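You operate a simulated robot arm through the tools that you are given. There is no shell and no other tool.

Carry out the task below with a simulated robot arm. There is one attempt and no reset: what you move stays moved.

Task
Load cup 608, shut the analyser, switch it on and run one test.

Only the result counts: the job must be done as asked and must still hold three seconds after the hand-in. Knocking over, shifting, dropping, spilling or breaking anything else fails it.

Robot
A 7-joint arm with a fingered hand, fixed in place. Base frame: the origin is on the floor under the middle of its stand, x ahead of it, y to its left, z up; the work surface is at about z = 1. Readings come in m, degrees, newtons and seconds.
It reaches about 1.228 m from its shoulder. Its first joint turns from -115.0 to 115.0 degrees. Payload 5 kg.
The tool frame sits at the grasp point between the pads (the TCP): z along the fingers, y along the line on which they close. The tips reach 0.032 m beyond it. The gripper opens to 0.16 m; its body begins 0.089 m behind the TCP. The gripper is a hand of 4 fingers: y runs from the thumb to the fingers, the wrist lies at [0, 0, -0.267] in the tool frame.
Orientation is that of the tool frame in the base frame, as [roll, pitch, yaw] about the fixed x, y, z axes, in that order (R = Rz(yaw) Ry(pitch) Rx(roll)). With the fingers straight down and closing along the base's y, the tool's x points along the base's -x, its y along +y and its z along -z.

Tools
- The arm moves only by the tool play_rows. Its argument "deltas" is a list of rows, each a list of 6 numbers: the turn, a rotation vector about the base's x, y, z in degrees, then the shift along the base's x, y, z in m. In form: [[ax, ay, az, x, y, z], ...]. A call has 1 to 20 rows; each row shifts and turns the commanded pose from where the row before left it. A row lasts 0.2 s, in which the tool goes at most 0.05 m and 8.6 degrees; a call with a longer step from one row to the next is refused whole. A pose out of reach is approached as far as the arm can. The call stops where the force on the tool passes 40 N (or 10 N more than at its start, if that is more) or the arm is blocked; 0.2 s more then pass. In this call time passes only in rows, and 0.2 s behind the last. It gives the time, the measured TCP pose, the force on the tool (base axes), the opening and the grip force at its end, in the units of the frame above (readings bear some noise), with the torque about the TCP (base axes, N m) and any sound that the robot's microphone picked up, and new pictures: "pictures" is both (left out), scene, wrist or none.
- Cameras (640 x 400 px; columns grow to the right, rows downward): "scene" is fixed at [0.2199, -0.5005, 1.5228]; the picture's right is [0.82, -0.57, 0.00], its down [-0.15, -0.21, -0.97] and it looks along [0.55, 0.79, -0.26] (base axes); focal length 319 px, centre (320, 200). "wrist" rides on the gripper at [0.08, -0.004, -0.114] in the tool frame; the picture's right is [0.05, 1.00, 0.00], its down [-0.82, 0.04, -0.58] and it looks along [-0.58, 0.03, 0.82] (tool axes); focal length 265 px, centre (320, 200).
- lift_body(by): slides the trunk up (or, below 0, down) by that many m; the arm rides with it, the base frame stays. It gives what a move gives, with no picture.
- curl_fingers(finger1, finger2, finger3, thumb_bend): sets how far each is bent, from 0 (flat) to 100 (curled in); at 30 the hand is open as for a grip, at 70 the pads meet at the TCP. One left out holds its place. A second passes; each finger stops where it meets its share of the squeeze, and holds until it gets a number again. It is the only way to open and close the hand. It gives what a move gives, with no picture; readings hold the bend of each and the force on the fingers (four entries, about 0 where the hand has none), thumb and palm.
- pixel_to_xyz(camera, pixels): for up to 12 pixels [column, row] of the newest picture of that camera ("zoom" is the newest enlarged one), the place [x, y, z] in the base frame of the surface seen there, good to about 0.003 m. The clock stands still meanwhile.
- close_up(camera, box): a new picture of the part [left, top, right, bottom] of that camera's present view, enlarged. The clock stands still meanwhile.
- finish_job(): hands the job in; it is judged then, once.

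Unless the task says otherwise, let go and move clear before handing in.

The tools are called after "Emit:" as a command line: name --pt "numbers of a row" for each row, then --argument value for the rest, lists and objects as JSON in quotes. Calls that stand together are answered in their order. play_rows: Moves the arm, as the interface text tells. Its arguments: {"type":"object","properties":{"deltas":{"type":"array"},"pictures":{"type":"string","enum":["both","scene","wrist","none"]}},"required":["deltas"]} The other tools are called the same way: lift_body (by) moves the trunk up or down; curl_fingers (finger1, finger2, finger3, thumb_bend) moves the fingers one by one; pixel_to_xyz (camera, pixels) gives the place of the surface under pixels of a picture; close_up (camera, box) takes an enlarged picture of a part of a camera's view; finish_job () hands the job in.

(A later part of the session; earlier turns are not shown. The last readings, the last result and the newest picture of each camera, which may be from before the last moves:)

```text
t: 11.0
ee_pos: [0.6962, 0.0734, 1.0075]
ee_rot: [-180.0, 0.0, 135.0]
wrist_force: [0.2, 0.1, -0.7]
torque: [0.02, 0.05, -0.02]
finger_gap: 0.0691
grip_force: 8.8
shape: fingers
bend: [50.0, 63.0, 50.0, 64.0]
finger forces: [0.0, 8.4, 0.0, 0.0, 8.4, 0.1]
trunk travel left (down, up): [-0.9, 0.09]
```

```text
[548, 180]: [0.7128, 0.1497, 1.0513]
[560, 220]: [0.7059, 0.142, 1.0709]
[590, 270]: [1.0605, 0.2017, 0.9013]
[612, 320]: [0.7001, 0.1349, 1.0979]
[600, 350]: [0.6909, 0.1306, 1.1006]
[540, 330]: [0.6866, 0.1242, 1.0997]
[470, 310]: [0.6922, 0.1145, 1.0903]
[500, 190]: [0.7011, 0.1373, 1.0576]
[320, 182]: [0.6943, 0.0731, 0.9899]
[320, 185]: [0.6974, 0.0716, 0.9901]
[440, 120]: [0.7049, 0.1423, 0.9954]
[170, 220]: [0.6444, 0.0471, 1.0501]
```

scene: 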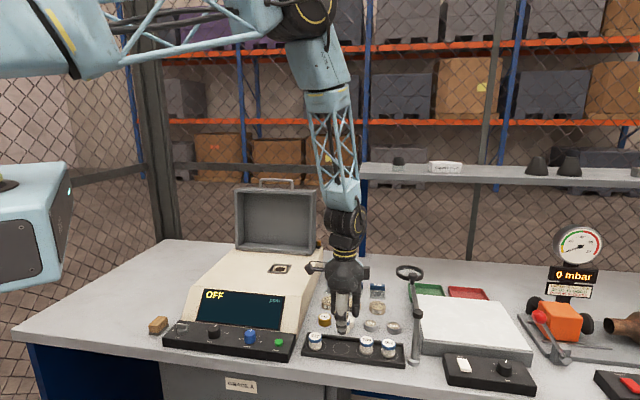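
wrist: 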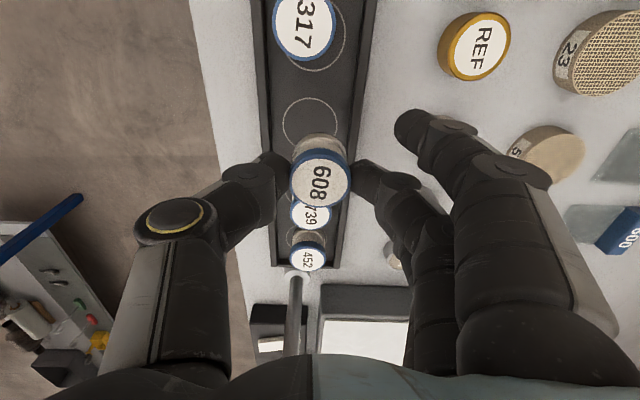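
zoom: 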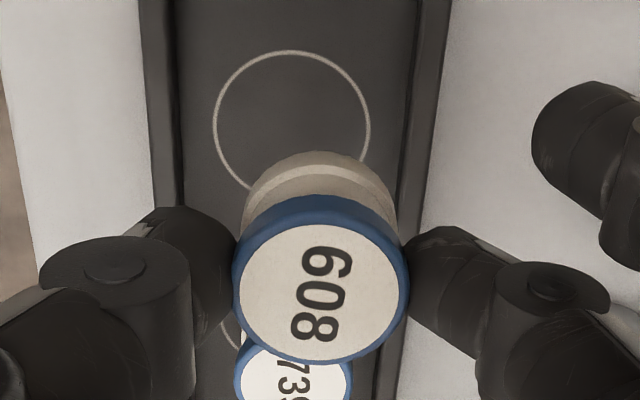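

The knuckles reach only ~0.08 m in +v, so the lid will be ~4 cm clear. I'll raise the cup and carry it to above the port at about (0.687, 0.41).

Emit:
play_rows --pt "0 0 0 0 0 0.03" --pt "0 0 0 0 0 0.04" --pt "0 0 0 0 0.01 0.035" --pt "0 0 0 -0.001 0.025 0.015" --pt "0 0 0 -0.001 0.035 0" --pt "0 0 0 -0.0015 0.04 0" --pt "0 0 0 -0.002 0.045 0" --pt "0 0 0 -0.002 0.045 0" --pt "0 0 0 -0.002 0.045 0" --pt "0 0 0 -0.001 0.04 0" --pt "0 0 0 -0.001 0.03 0" --pt "0 0 0 0 0.015 0" --pt "0 0 0 0 0.007 0"

Emit:
close_up --camera "wrist" --box '[220, 60, 420, 200]'

Emit:
close_up --camera "scene" --box '[220, 190, 340, 290]'

```text
t: 13.8
ee_pos: [0.6874, 0.4104, 1.128]
ee_rot: [-180.0, 0.0, 134.9]
wrist_force: [0.3, 2.1, 0.1]
torque: [0.02, -0.02, -0.02]
finger_gap: 0.0694
grip_force: 8.4
shape: fingers
bend: [50.0, 63.0, 50.0, 64.0]
finger forces: [0.1, 8.3, 0.0, 0.0, 8.2, 0.0]
trunk travel left (down, up): [-0.9, 0.09]
```

scene: 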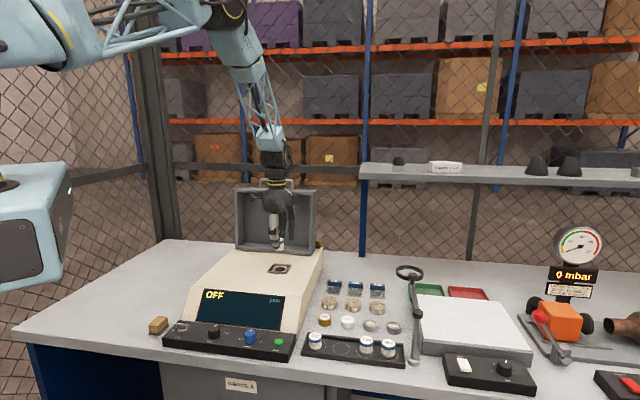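
wrist: 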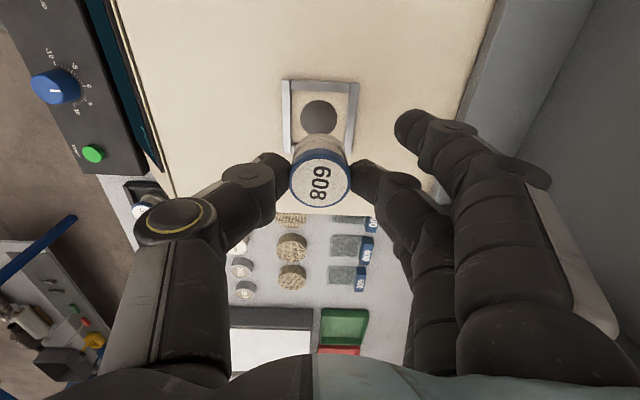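

```text
2.86 times, centred on (320, 130) of wrist
```

zoom: 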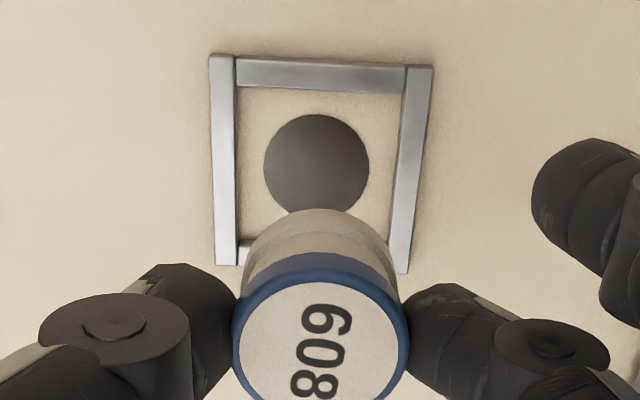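

```text
4.00 times, centred on (280, 240) of scene
```

zoom: 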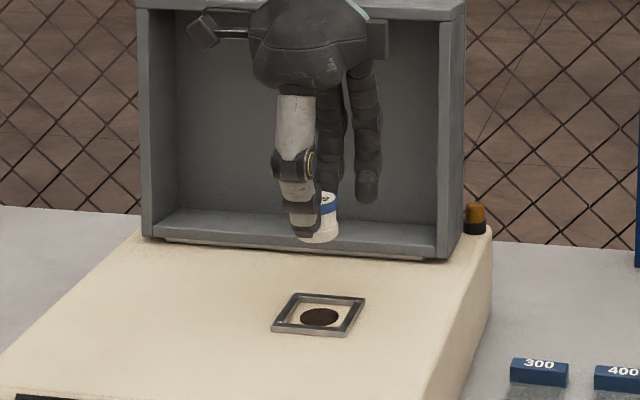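

The cup is held above the port; the hole shows at wrist (319,118) and the frame's inner opening is ~0.05 m wide. I'll measure the hole's centre against the TCP.

Emit:
pixel_to_xyz --camera "wrist" --pixels '[[319, 118], [319, 118], [301, 118], [337, 118], [319, 102], [291, 118], [348, 118], [319, 87], [320, 180], [320, 183], [320, 186], [286, 118]]'

Emit:
close_up --camera "scene" --box '[250, 250, 314, 290]'

Emit:
pixel_to_xyz --camera "zoom" --pixels '[[298, 192], [298, 192], [298, 192], [251, 195], [346, 188], [298, 170], [298, 213], [240, 135], [408, 150], [181, 215], [362, 232], [298, 192]]'

```text
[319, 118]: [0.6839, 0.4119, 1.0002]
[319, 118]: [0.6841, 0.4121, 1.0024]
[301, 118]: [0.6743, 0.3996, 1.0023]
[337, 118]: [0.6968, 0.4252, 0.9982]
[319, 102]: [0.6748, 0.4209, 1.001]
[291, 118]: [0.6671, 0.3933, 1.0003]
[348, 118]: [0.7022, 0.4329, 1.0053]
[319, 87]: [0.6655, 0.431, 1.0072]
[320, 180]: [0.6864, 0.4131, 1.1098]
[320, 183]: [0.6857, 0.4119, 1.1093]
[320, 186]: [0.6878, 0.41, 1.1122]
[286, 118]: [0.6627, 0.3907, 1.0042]
```

```text
10.00 times, centred on (282, 270) of scene
```

zoom: 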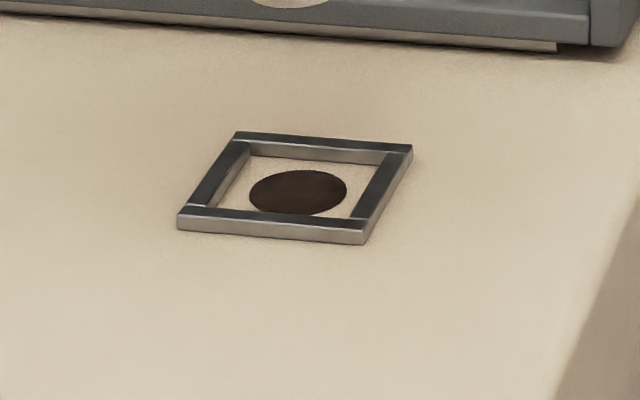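

```text
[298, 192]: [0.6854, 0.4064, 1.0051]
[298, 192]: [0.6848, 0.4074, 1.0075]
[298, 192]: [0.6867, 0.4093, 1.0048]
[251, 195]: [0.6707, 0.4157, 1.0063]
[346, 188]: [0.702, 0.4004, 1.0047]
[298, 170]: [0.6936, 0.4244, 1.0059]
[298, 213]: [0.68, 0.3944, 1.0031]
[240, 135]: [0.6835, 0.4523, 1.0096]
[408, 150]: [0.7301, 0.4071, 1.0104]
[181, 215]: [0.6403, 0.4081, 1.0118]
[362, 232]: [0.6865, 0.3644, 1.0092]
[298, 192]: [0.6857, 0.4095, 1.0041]
```

Averaging both views, the hole centre is ~(0.685, 0.4095). I'll correct by (-0.002,-0.001) and lower to ~8 mm above seating, then check.

Emit:
play_rows --pt "0 0 0 -0.002 -0.001 -0.015" --pt "0 0 0 0 0 -0.02" --pt "0 0 0 0 0 -0.015" --pt "0 0 0 0 0 -0.01" --pt "0 0 0 0 0 -0.005"

Emit:
close_up --camera "wrist" --box '[220, 90, 420, 230]'

Emit:
close_up --camera "scene" --box '[242, 230, 322, 290]'

```text
t: 15.0
ee_pos: [0.684, 0.4084, 1.0624]
ee_rot: [180.0, -0.1, 135.1]
wrist_force: [-0.7, -0.7, -1.3]
torque: [0.05, 0.01, 0.0]
finger_gap: 0.0693
grip_force: 8.0
shape: fingers
bend: [50.0, 63.0, 50.0, 64.0]
finger forces: [0.0, 8.3, 0.0, 0.0, 8.2, 0.1]
trunk travel left (down, up): [-0.9, 0.09]
```

scene: 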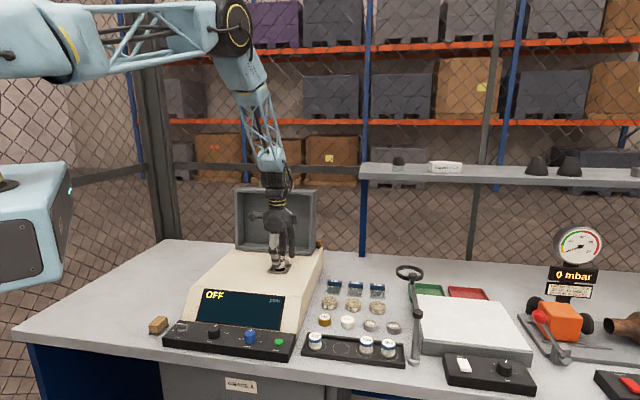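
wrist: 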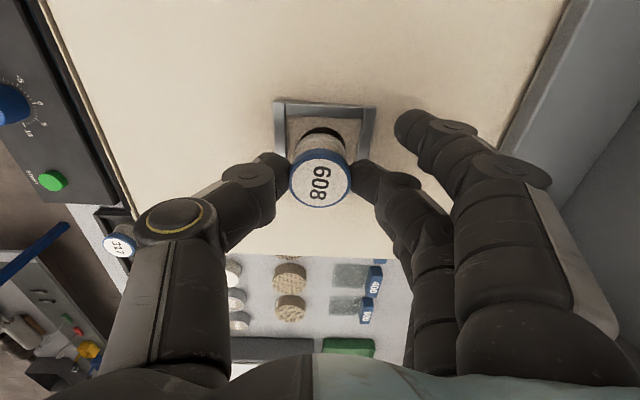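

```text
2.86 times, centred on (320, 160) of wrist
```

zoom: 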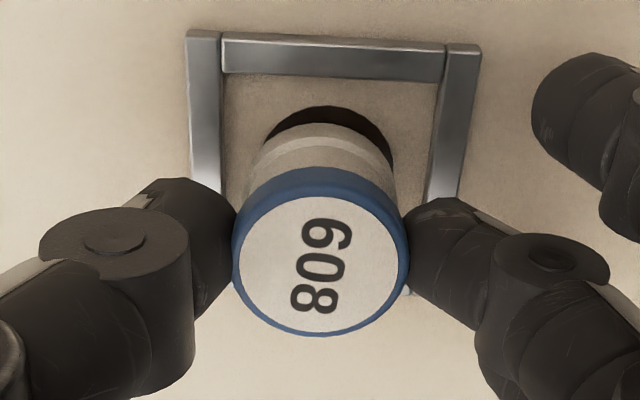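

```text
6.67 times, centred on (282, 260) of scene
```

zoom: 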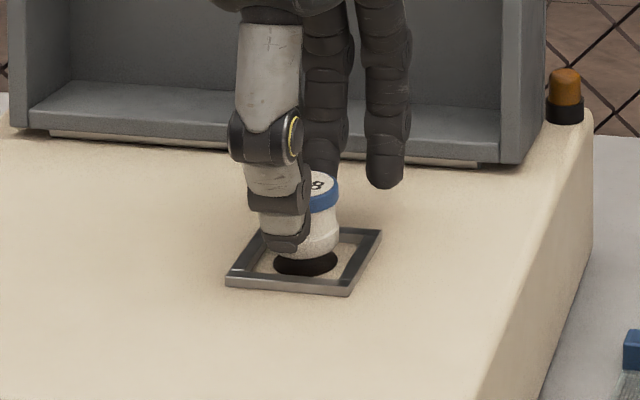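

In the zoomed views the cup sits ~1.7 mm too far in +u and ~1.7 mm too little in +v relative to the hole, so I'll shift y by +0.0025 and lower 5 mm.

Emit:
play_rows --pt "0 0 0 0 0.0025 0" --pt "0 0 0 0 0 -0.003" --pt "0 0 0 0 0 -0.002"

Emit:
close_up --camera "wrist" --box '[220, 90, 420, 230]'

Emit:
close_up --camera "scene" --box '[252, 240, 312, 285]'

```text
t: 15.8
ee_pos: [0.6851, 0.4112, 1.057]
ee_rot: [-180.0, 0.0, 135.0]
wrist_force: [-0.1, -0.3, -0.7]
torque: [-0.01, 0.01, 0.0]
finger_gap: 0.0691
grip_force: 8.2
shape: fingers
bend: [50.0, 63.0, 50.0, 64.0]
finger forces: [0.0, 8.3, 0.0, 0.0, 8.3, 0.1]
trunk travel left (down, up): [-0.9, 0.09]
```

scene: 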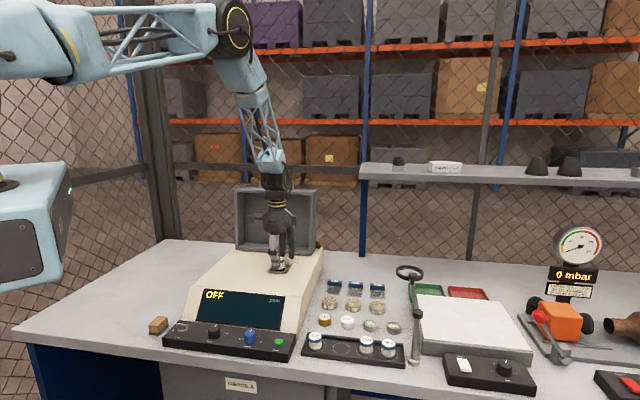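
wrist: 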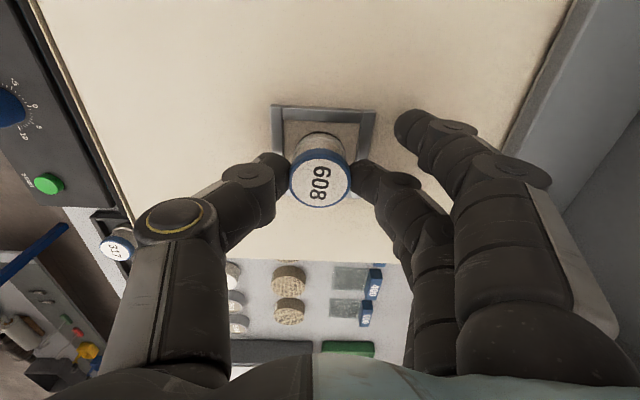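

```text
2.86 times, centred on (320, 160) of wrist
```

zoom: 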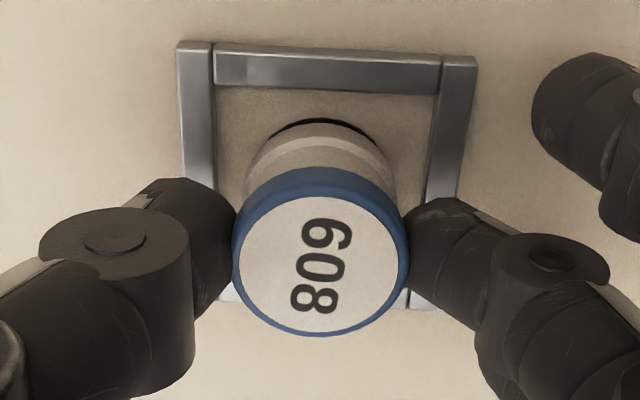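

```text
8.89 times, centred on (282, 262) of scene
```

zoom: 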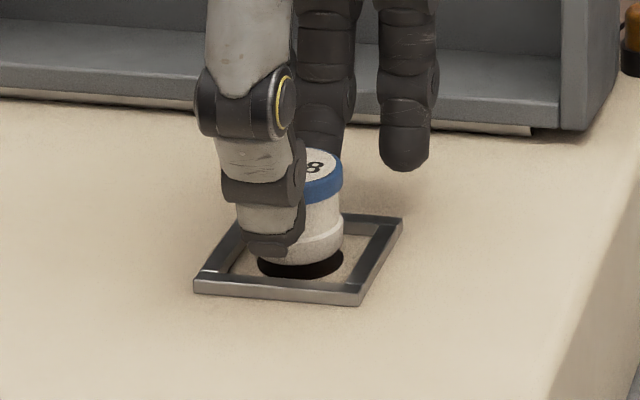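

Now the cup and hole are concentric in both views. I'll lower in 1 mm steps until the table reaction appears.

Emit:
play_rows --pt "0 0 0 0 0 -0.001" --pt "0 0 0 0 0 -0.001" --pt "0 0 0 0 0 -0.001" --pictures "none"

Emit:
close_up --camera "scene" --box '[252, 240, 312, 285]'

Emit:
close_up --camera "wrist" --box '[220, 90, 420, 230]'

```text
t: 16.6
ee_pos: [0.684, 0.4113, 1.0538]
ee_rot: [180.0, 0.1, 135.0]
wrist_force: [-1.0, 0.7, -0.2]
torque: [-0.01, -0.02, 0.01]
finger_gap: 0.0696
grip_force: 8.1
shape: fingers
bend: [50.0, 63.0, 50.0, 64.0]
finger forces: [0.0, 8.3, 0.1, 0.0, 8.2, 0.0]
trunk travel left (down, up): [-0.9, 0.09]
```

```text
8.89 times, centred on (282, 262) of scene
```

zoom: 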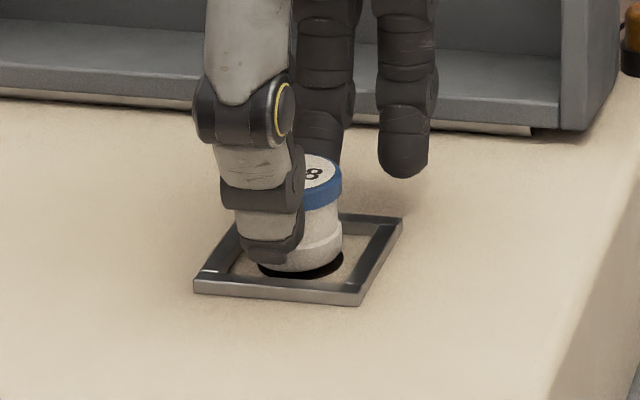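

```text
2.86 times, centred on (320, 160) of wrist
```

zoom: 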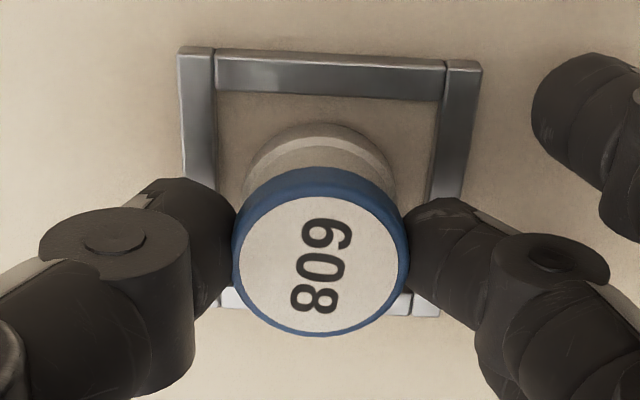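

No contact yet; about 3-4 mm of dark gap shows under the cup at (300,270) of the zoom. I'll keep lowering in 1 mm steps.

Emit:
play_rows --pt "0 0 0 0 0 -0.001" --pt "0 0 0 0 0 -0.001" --pictures "none"

Emit:
close_up --camera "scene" --box '[252, 240, 312, 285]'

```text
t: 17.2
ee_pos: [0.6841, 0.4107, 1.0518]
ee_rot: [179.9, 0.0, 135.0]
wrist_force: [0.1, 0.1, -0.5]
torque: [0.06, -0.01, 0.0]
finger_gap: 0.0695
grip_force: 8.0
shape: fingers
bend: [50.0, 63.0, 50.0, 64.0]
finger forces: [0.0, 8.4, 0.0, 0.0, 8.3, 0.0]
trunk travel left (down, up): [-0.9, 0.09]
```

```text
8.89 times, centred on (282, 262) of scene
```

zoom: 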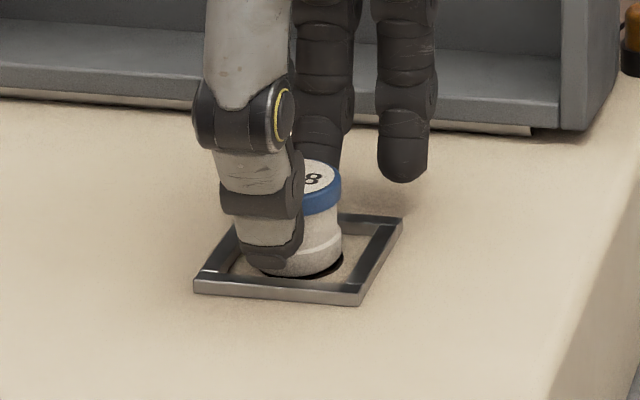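

The gap has narrowed to about 2 mm. Two more 1 mm steps.

Emit:
play_rows --pt "0 0 0 0 0 -0.001" --pt "0 0 0 0 0 -0.001" --pictures "none"

Emit:
close_up --camera "scene" --box '[252, 240, 312, 285]'

Emit:
close_up --camera "wrist" --box '[220, 90, 420, 230]'

```text
t: 17.8
ee_pos: [0.6841, 0.4102, 1.0514]
ee_rot: [179.9, 0.1, 135.0]
wrist_force: [-0.4, 0.2, 0.0]
torque: [0.0, 0.05, -0.01]
finger_gap: 0.0694
grip_force: 7.8
shape: fingers
bend: [50.0, 63.0, 50.0, 64.0]
finger forces: [0.1, 8.3, 0.1, 0.1, 8.3, 0.0]
trunk travel left (down, up): [-0.9, 0.09]
```

```text
8.89 times, centred on (282, 262) of scene
```

zoom: 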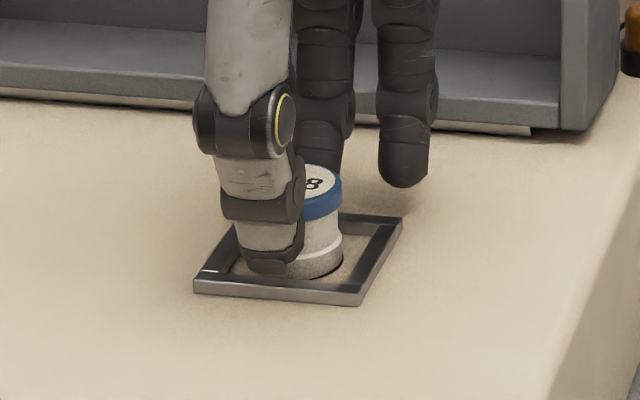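

```text
2.86 times, centred on (320, 160) of wrist
```

zoom: 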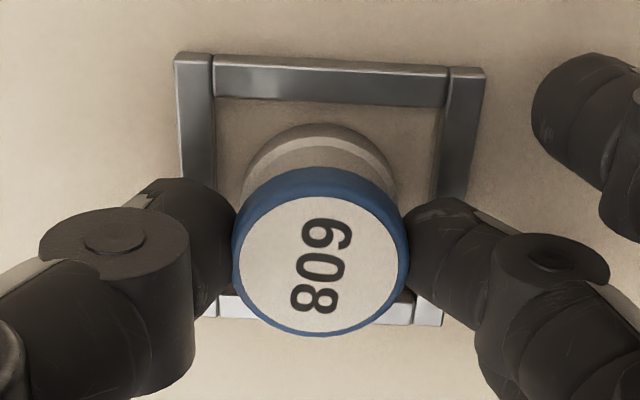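

The hole is now covered, and contact seems imminent. One more mm to confirm via force.

Emit:
play_rows --pt "0 0 0 0 0 -0.001" --pictures "none"

Emit:
close_up --camera "scene" --box '[252, 240, 312, 285]'

```text
t: 18.2
ee_pos: [0.6858, 0.4109, 1.0505]
ee_rot: [179.9, 0.0, 135.0]
wrist_force: [-0.1, -1.9, 4.4]
torque: [-0.04, 0.05, 0.0]
finger_gap: 0.0697
grip_force: 8.5
shape: fingers
bend: [50.0, 63.0, 50.0, 64.0]
finger forces: [0.1, 8.6, 0.0, 0.1, 9.5, 0.1]
trunk travel left (down, up): [-0.9, 0.09]
```

```text
8.89 times, centred on (282, 262) of scene
```

zoom: 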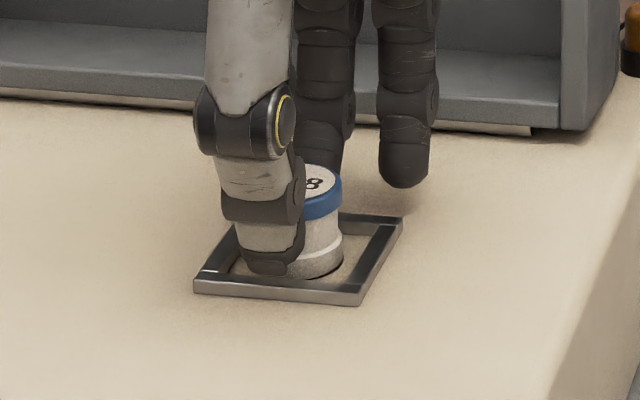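

Contact is felt (4.4 N up), so the cup is seated. I'll release the thumb and middle finger a little first.

Emit:
curl_fingers --finger2 58 --thumb_bend 58

Emit:
close_up --camera "wrist" --box '[220, 90, 420, 230]'

Emit:
close_up --camera "scene" --box '[252, 240, 312, 285]'

```text
t: 19.2
ee_pos: [0.6856, 0.4118, 1.0491]
ee_rot: [-180.0, -0.1, 135.0]
wrist_force: [0.0, 0.6, 0.3]
torque: [0.0, 0.0, -0.01]
finger_gap: 0.0776
grip_force: 0.1
shape: fingers
bend: [50.0, 57.0, 50.0, 57.0]
finger forces: [0.0, 0.0, 0.0, 0.1, 0.1, 0.0]
trunk travel left (down, up): [-0.9, 0.09]
```

```text
2.86 times, centred on (320, 160) of wrist
```

zoom: 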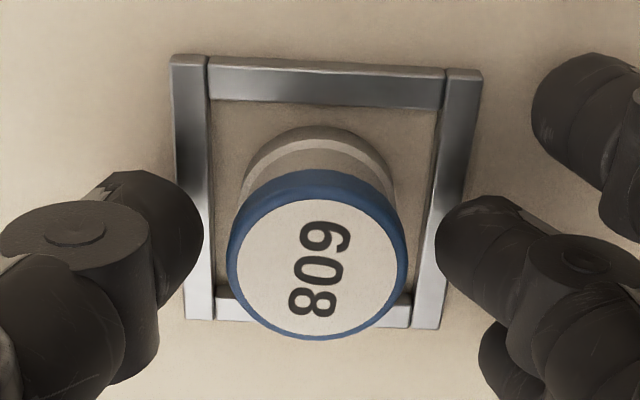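

```text
8.89 times, centred on (282, 262) of scene
```

zoom: 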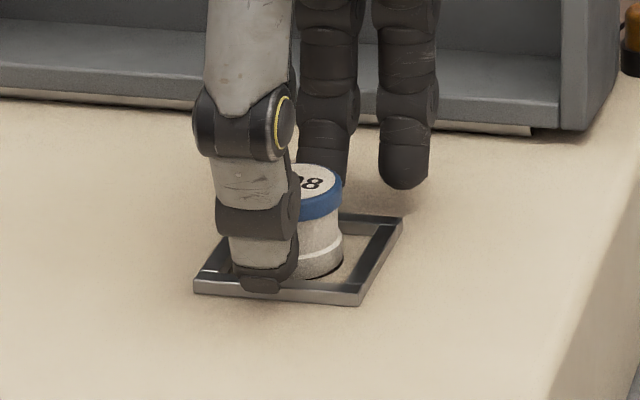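

The cup stands freely in the frame. I'll open wider and rise straight up.

Emit:
curl_fingers --finger2 50 --thumb_bend 50

Emit:
play_rows --pt "0 0 0 0 0 0.01" --pt "0 0 0 0 0 0.02" --pt "0 0 0 0 0 0.03" --pt "0 0 0 0 0 0.04" --pt "0 0 0 -0.01 -0.01 0.04" --pt "0 0 0 -0.02 -0.02 0.04" --pt "0 0 0 -0.03 -0.03 0.02"

Emit:
close_up --camera "scene" --box '[232, 225, 332, 290]'

Emit:
close_up --camera "wrist" --box '[250, 0, 450, 140]'

```text
t: 20.2
ee_pos: [0.6855, 0.4106, 1.049]
ee_rot: [180.0, 0.1, 135.0]
wrist_force: [-0.2, -0.1, 0.4]
torque: [0.02, -0.03, 0.01]
finger_gap: 0.0913
grip_force: 0.0
shape: fingers
bend: [50.0, 50.0, 50.0, 50.0]
finger forces: [0.0, 0.0, 0.0, 0.0, 0.0, 0.1]
trunk travel left (down, up): [-0.9, 0.09]
```

```text
t: 21.8
ee_pos: [0.623, 0.3478, 1.2503]
ee_rot: [180.0, -0.1, 135.0]
wrist_force: [-0.3, -0.6, 1.4]
torque: [0.04, 0.0, -0.02]
finger_gap: 0.0913
grip_force: 0.1
shape: fingers
bend: [50.0, 50.0, 50.0, 50.0]
finger forces: [0.0, 0.1, 0.0, 0.0, 0.0, 0.1]
trunk travel left (down, up): [-0.9, 0.09]
```

scene: 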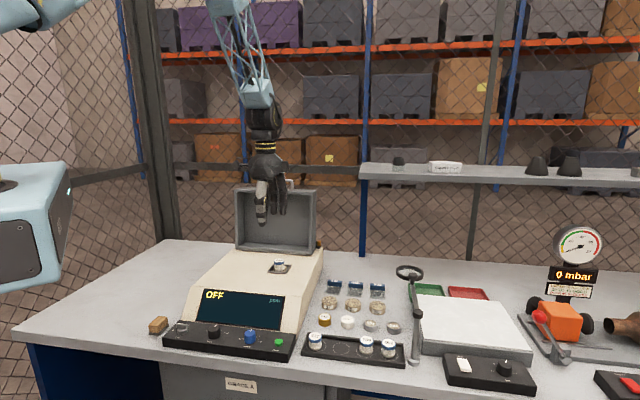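
wrist: 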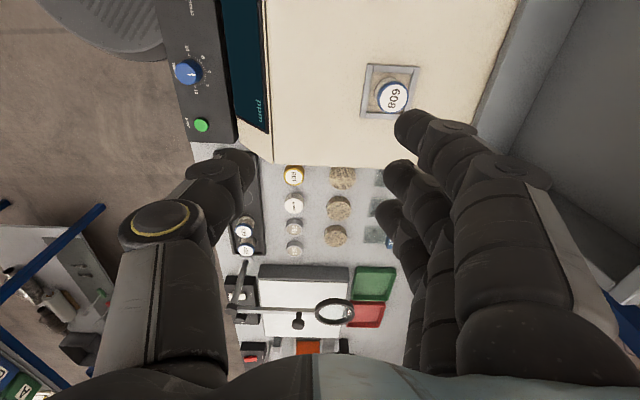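

```text
6.15 times, centred on (282, 258) of scene
```

zoom: 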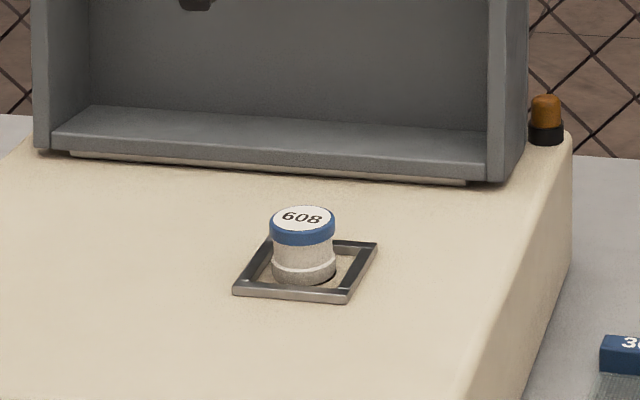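

```text
2.86 times, centred on (350, 70) of wrist
```

zoom: 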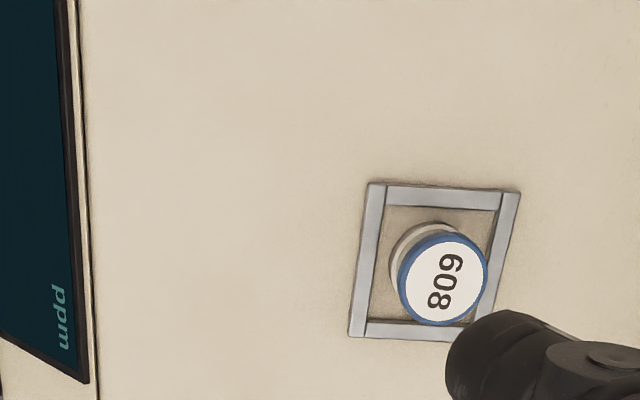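

Cup 608 stands upright in the port frame, centred to within ~2 mm. Next is the lid: I'll rise to z≈1.40 and move above its handle near (0.777, 0.590).

Emit:
play_rows --pt "0 0 0 0 0 0.04" --pt "0 0 0 0 0 0.045" --pt "0 0 0 0 0 0.045" --pt "0 0 0 0.01 0.015 0.025" --pt "0 0 0 0.02 0.032 0" --pt "0 0 0 0.024 0.038 0" --pt "0 0 0 0.024 0.038 0" --pt "0 0 0 0.024 0.038 0" --pt "0 0 0 0.024 0.038 0" --pt "0 0 0 0.018 0.028 0" --pt "0 0 0 0.008 0.0112 0"

Emit:
close_up --camera "scene" --box '[200, 110, 360, 260]'

Emit:
close_up --camera "wrist" --box '[200, 60, 440, 260]'

```text
t: 24.2
ee_pos: [0.7762, 0.5896, 1.4034]
ee_rot: [-179.9, 0.0, 135.0]
wrist_force: [-0.9, -0.7, 0.1]
torque: [0.0, 0.0, -0.01]
finger_gap: 0.0914
grip_force: 0.0
shape: fingers
bend: [50.0, 50.0, 50.0, 50.0]
finger forces: [0.1, 0.1, 0.0, 0.0, 0.1, 0.0]
trunk travel left (down, up): [-0.9, 0.09]
```

scene: 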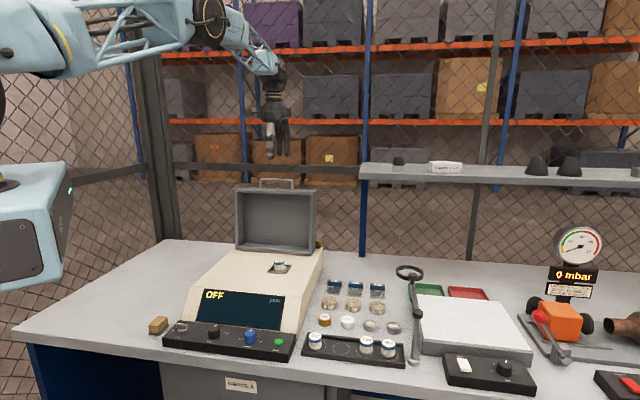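
wrist: 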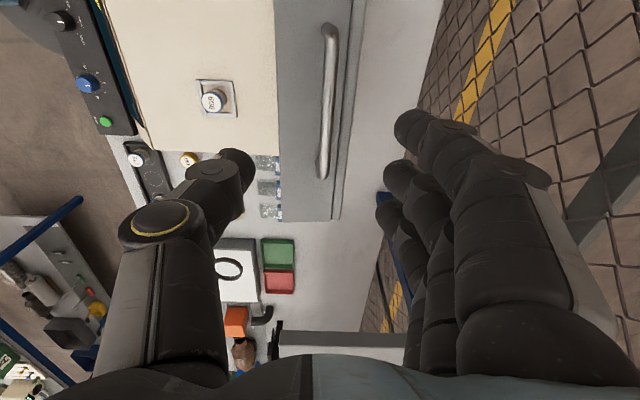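

```text
2.67 times, centred on (280, 185) of scene
```

zoom: 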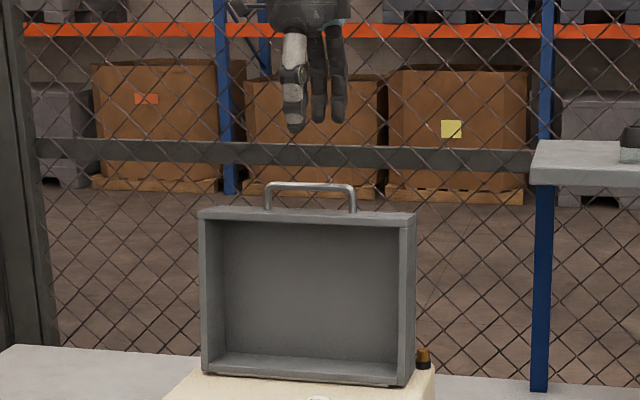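

```text
2.00 times, centred on (320, 160) of wrist
```

zoom: 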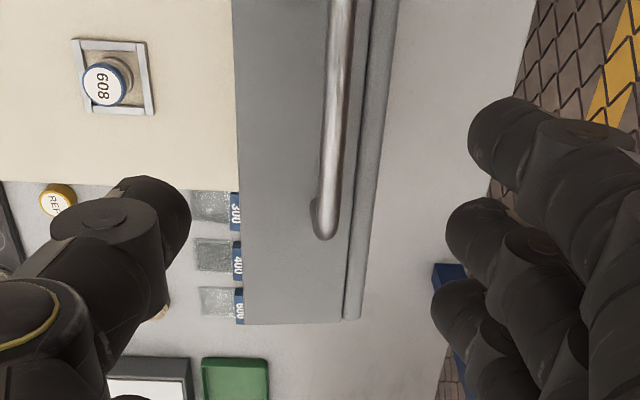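

The handle bar runs from (330,28) to (323,178) in the wrist picture, between thumb and fingers. I'll measure the bar, the lid edges and the hinge from here.

Emit:
pixel_to_xyz --camera "wrist" --pixels '[[330, 35], [328, 70], [326, 110], [324, 150], [322, 175], [281, 180], [300, 180], [330, 215], [337, 218], [345, 110], [354, 100], [285, 100]]'

Emit:
close_up --camera "scene" --box '[225, 170, 330, 260]'

Emit:
pixel_to_xyz --camera "zoom" --pixels '[[182, 60], [280, 42], [360, 48], [330, 75], [230, 70], [100, 90], [480, 105], [300, 340], [300, 352], [300, 370], [440, 370], [120, 350]]'

```text
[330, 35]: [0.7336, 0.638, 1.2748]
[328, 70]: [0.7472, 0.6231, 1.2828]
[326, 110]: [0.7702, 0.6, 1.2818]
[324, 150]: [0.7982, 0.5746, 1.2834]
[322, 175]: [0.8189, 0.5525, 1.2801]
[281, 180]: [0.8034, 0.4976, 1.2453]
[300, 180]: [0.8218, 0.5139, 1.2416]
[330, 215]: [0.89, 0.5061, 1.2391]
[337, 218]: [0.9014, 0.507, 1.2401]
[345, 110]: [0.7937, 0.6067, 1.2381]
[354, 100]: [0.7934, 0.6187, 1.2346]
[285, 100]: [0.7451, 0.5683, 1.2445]
```

```text
4.44 times, centred on (278, 215) of scene
```

zoom: 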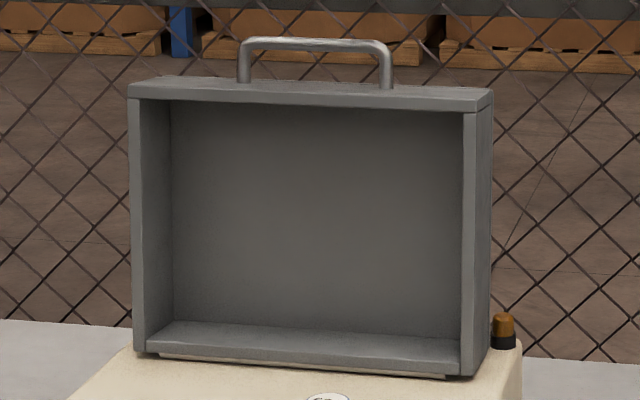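

```text
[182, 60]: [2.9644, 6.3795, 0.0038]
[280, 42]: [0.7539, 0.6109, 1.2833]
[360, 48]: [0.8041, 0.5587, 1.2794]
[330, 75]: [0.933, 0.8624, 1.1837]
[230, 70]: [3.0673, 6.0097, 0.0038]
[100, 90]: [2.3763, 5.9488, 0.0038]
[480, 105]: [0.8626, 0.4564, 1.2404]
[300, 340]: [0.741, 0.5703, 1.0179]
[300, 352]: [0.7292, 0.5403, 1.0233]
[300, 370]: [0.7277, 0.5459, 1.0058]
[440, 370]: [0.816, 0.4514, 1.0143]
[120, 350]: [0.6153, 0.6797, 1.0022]
```

The bar's centre is at v≈0.968, z≈1.278, u≈0.131, and the TCP is right above it. I'll lower so that the bar lies between the thumb (front) and the fingers (back), tips ~1 cm above the lid wall.

Emit:
play_rows --pt "0 0 0 0 0.002 -0.035" --pt "0 0 0 0 0 -0.035" --pt "0 0 0 0 0 -0.025" --pt "0 0 0 0 0 -0.013" --pt "0 0 0 0 0 -0.008"

Emit:
close_up --camera "scene" --box '[230, 140, 330, 220]'

Emit:
close_up --camera "wrist" --box '[200, 80, 440, 260]'

```text
t: 25.4
ee_pos: [0.7767, 0.5916, 1.2888]
ee_rot: [-180.0, 0.0, 135.0]
wrist_force: [1.0, -0.1, 0.1]
torque: [-0.04, 0.02, 0.0]
finger_gap: 0.0912
grip_force: 0.0
shape: fingers
bend: [50.0, 50.0, 50.0, 50.0]
finger forces: [0.0, 0.1, 0.1, 0.0, 0.0, 0.0]
trunk travel left (down, up): [-0.9, 0.09]
```

scene: 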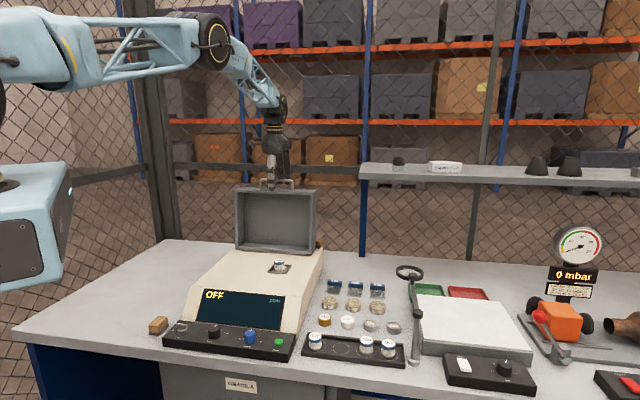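
wrist: 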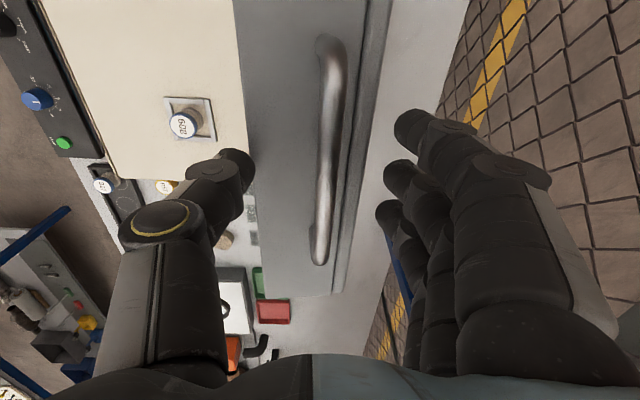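

```text
5.00 times, centred on (280, 180) of scene
```

zoom: 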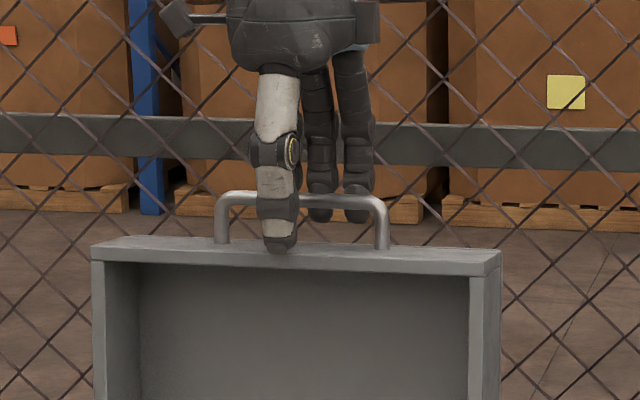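

```text
2.22 times, centred on (320, 170) of wrist
```

zoom: 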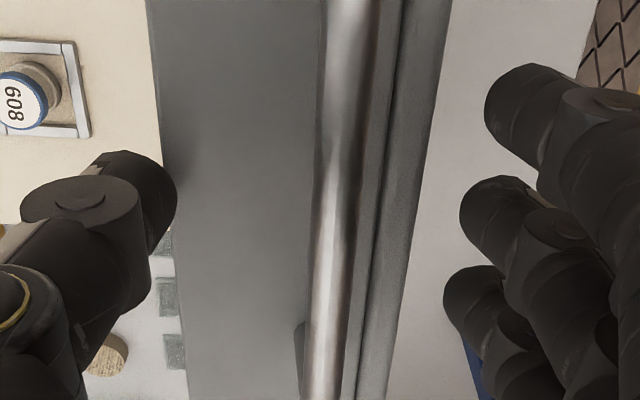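

The bar lies between the thumb (245,180) and the fingers (390,190) in the wrist picture. I'll close all digits to 63, to cage the bar loosely.

Emit:
curl_fingers --finger1 64 --finger2 64 --finger3 64 --thumb_bend 64

Emit:
close_up --camera "scene" --box '[240, 160, 320, 210]'

Emit:
close_up --camera "wrist" --box '[200, 80, 440, 260]'

```text
t: 26.4
ee_pos: [0.7763, 0.5912, 1.2892]
ee_rot: [180.0, 0.1, 135.0]
wrist_force: [-0.8, -0.4, 0.8]
torque: [0.02, -0.03, 0.05]
finger_gap: 0.0406
grip_force: 0.0
shape: fingers
bend: [64.0, 64.0, 64.0, 64.0]
finger forces: [0.1, 0.1, 0.0, 0.1, 0.1, 0.0]
trunk travel left (down, up): [-0.9, 0.09]
```

```text
8.00 times, centred on (280, 185) of scene
```

zoom: 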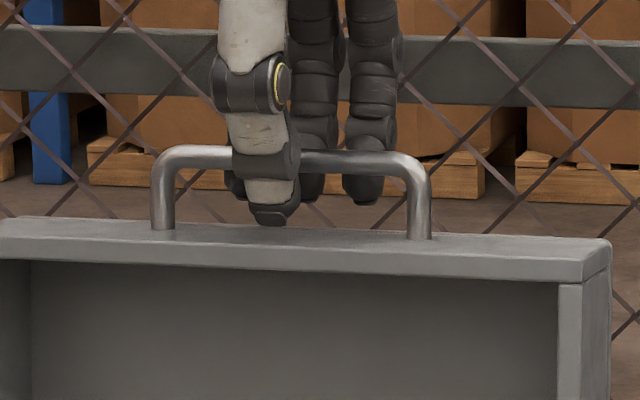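

```text
2.22 times, centred on (320, 170) of wrist
```

zoom: 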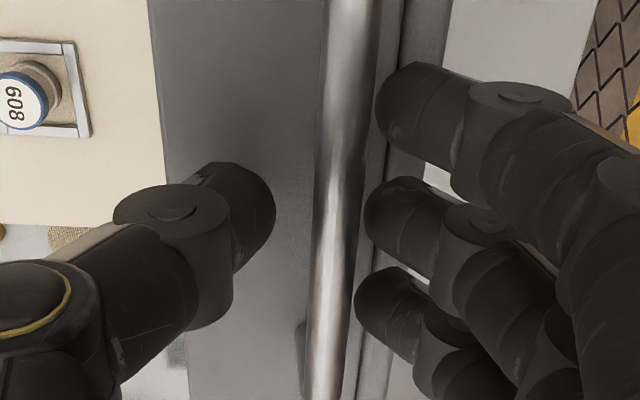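

The bar is loosely caged. I'll begin with a small test pull along the closing arc (12° of lid rotation), tilting the hand a bit with it.

Emit:
play_rows --pt "1.167 -1.167 0 -0.0104 -0.0104 0.0034" --pt "1.167 -1.167 0 -0.0105 -0.0105 0.0027" --pt "1.167 -1.167 0 -0.0105 -0.0105 0.002" --pt "1.167 -1.167 0 -0.0105 -0.0105 0.001"

Emit:
close_up --camera "scene" --box '[230, 150, 330, 260]'

Emit:
close_up --camera "wrist" --box '[200, 80, 440, 260]'

```text
t: 27.4
ee_pos: [0.7337, 0.5482, 1.298]
ee_rot: [173.3, 0.0, 135.0]
wrist_force: [2.3, 0.8, -1.8]
torque: [0.04, -0.03, -0.03]
finger_gap: 0.0422
grip_force: 1.7
shape: fingers
bend: [63.0, 63.0, 63.0, 64.0]
finger forces: [0.9, 1.1, 1.0, 0.0, 0.0, 0.1]
trunk travel left (down, up): [-0.9, 0.09]
```

scene: 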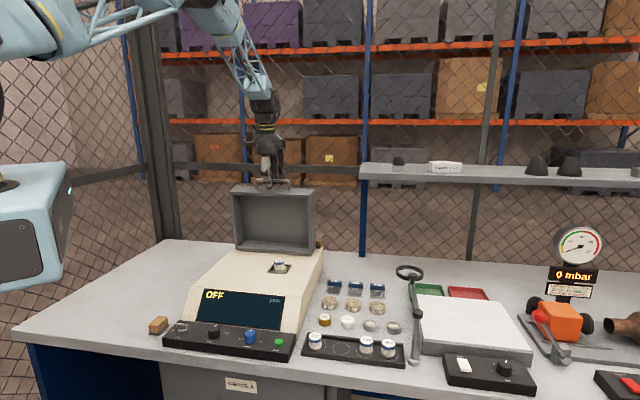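
wrist: 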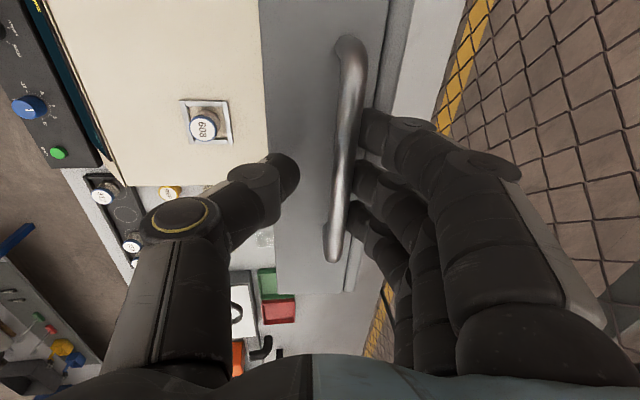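

```text
3.64 times, centred on (280, 205) of scene
```

zoom: 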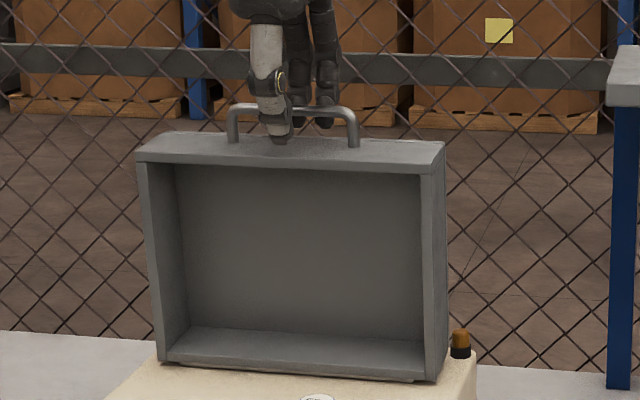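

```text
2.22 times, centred on (320, 170) of wrist
```

zoom: 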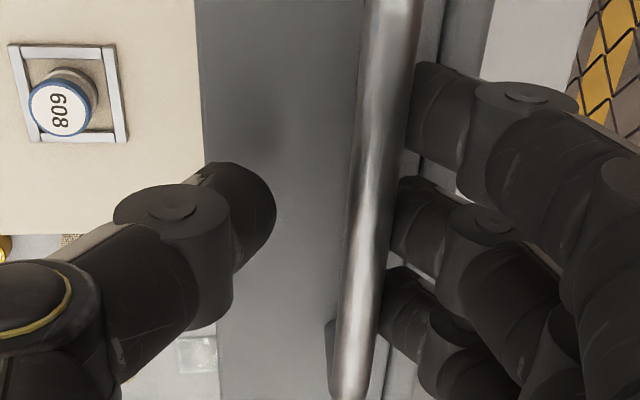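

The lid follows with only ~3 N and the fingers push the bar evenly. I'll continue along the arc to ~30°.

Emit:
play_rows --pt "1.167 -1.167 0 -0.0106 -0.0106 0.0004" --pt "1.167 -1.167 0 -0.0106 -0.0106 -0.0004" --pt "1.167 -1.167 0 -0.0106 -0.0106 -0.0012" --pt "1.167 -1.167 0 -0.0106 -0.0106 -0.0021" --pt "1.167 -1.167 0 -0.0104 -0.0104 -0.0027" --pt "1.167 -1.167 0 -0.0103 -0.0103 -0.0035"

Emit:
close_up --camera "scene" --box '[220, 150, 330, 260]'

Emit:
close_up --camera "wrist" --box '[200, 80, 440, 260]'

```text
t: 28.8
ee_pos: [0.673, 0.4862, 1.286]
ee_rot: [163.4, 0.0, 134.9]
wrist_force: [1.5, 0.9, 0.3]
torque: [0.0, 0.0, -0.01]
finger_gap: 0.0414
grip_force: 1.0
shape: fingers
bend: [63.0, 63.0, 63.0, 64.0]
finger forces: [0.5, 0.6, 0.7, 0.0, 0.1, 0.0]
trunk travel left (down, up): [-0.9, 0.09]
```

scene: 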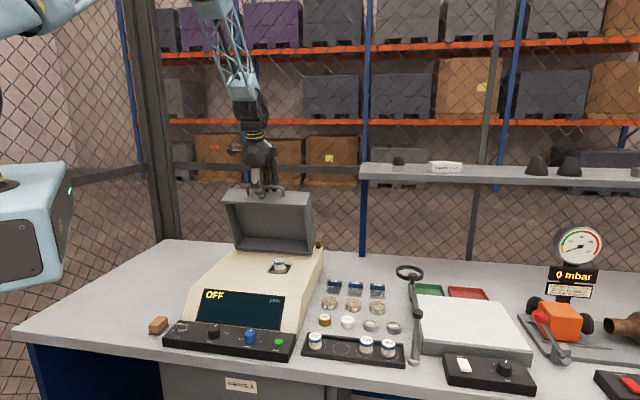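
wrist: 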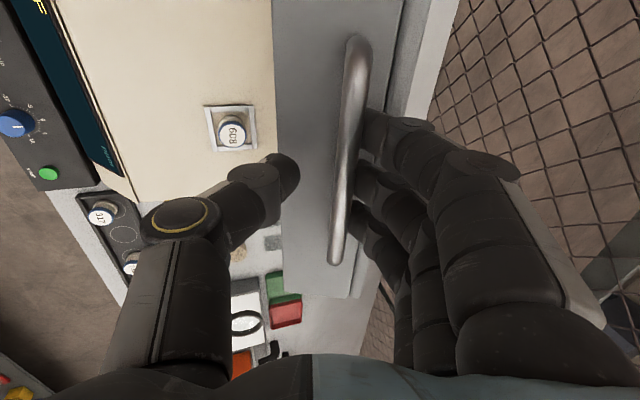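

```text
3.64 times, centred on (275, 205) of scene
```

zoom: 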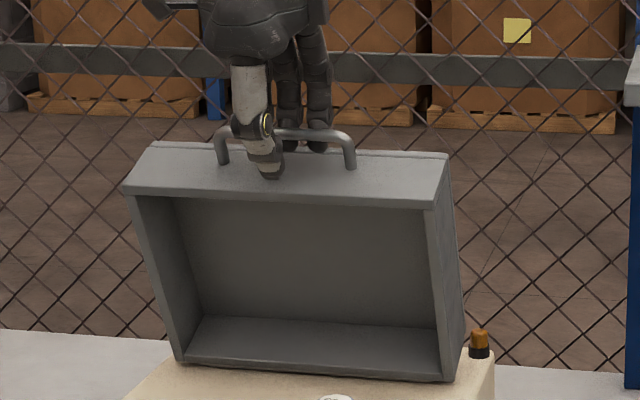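

```text
2.22 times, centred on (320, 170) of wrist
```

zoom: 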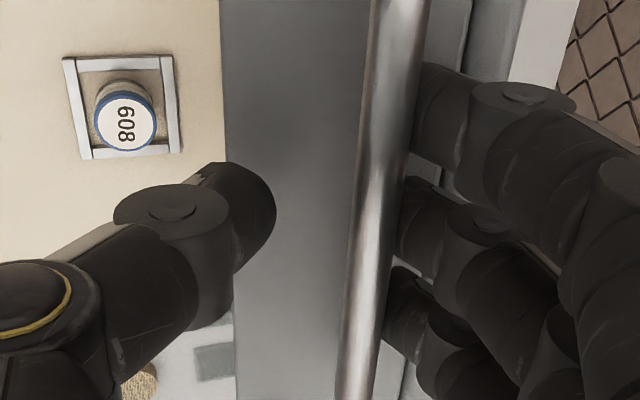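

The force is falling (near over-centre). To prevent a jump when it tips, I'll bring the thumb up against the bar.

Emit:
curl_fingers --thumb_bend 70

Emit:
close_up --camera "wrist" --box '[200, 80, 440, 260]'

```text
t: 29.8
ee_pos: [0.6736, 0.4876, 1.2866]
ee_rot: [163.5, 0.0, 135.0]
wrist_force: [1.8, 0.8, -1.2]
torque: [0.02, -0.01, 0.04]
finger_gap: 0.0324
grip_force: 0.5
shape: fingers
bend: [64.0, 63.0, 63.0, 70.0]
finger forces: [0.6, 0.7, 0.8, 0.0, 0.1, 0.0]
trunk travel left (down, up): [-0.9, 0.09]
```

```text
2.22 times, centred on (320, 170) of wrist
```

zoom: 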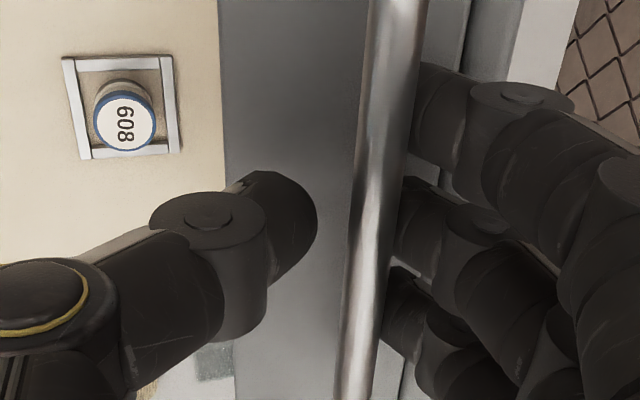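

The thumb is still ~8 mm away from the bar; I'll bend it to 75.

Emit:
curl_fingers --thumb_bend 75

Emit:
close_up --camera "wrist" --box '[200, 80, 440, 260]'

```text
t: 30.8
ee_pos: [0.672, 0.4867, 1.2871]
ee_rot: [163.5, 0.0, 135.0]
wrist_force: [1.2, 1.8, -2.2]
torque: [0.04, 0.01, 0.0]
finger_gap: 0.0268
grip_force: 1.8
shape: fingers
bend: [64.0, 63.0, 63.0, 74.0]
finger forces: [0.9, 0.9, 1.0, 0.1, 1.2, 0.0]
trunk travel left (down, up): [-0.9, 0.09]
```

```text
2.22 times, centred on (320, 170) of wrist
```

zoom: 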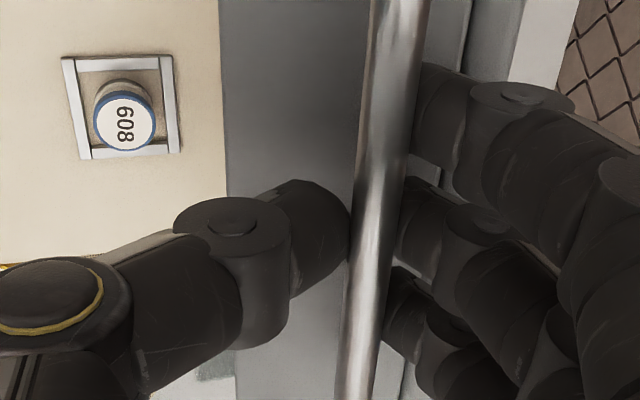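

The thumb now rests lightly on the bar (1.2 N). I'll measure the bar's actual position to refit the hinge arc.

Emit:
pixel_to_xyz --camera "zoom" --pixels '[[388, 130], [380, 190], [372, 260], [362, 330], [395, 60], [280, 100], [340, 100], [230, 100], [430, 40], [365, 300]]'

Emit:
close_up --camera "scene" --box '[220, 170, 330, 260]'

Emit:
pixel_to_xyz --camera "zoom" --pixels '[[130, 125], [180, 60], [445, 75], [435, 130], [195, 340], [440, 345], [300, 300], [450, 360], [190, 360], [280, 345], [360, 60], [225, 60]]'

```text
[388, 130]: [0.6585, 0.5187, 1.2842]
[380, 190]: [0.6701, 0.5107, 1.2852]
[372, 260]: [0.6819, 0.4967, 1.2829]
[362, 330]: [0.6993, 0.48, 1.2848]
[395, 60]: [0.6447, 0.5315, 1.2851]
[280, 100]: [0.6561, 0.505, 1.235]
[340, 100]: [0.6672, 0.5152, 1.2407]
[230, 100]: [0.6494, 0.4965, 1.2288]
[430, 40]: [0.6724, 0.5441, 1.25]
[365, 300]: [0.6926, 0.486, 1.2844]
```

```text
4.44 times, centred on (275, 215) of scene
```

zoom: 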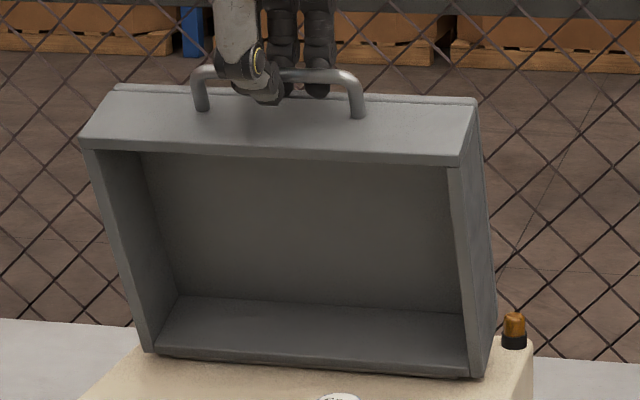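

```text
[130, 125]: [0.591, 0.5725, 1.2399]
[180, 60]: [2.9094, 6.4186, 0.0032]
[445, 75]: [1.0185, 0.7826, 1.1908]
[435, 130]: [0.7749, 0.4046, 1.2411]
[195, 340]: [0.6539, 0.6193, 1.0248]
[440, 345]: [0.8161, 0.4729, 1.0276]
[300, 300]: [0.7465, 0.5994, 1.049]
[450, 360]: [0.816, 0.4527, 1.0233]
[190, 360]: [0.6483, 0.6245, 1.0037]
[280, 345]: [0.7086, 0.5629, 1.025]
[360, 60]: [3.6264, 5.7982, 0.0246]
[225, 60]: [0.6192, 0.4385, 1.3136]
```

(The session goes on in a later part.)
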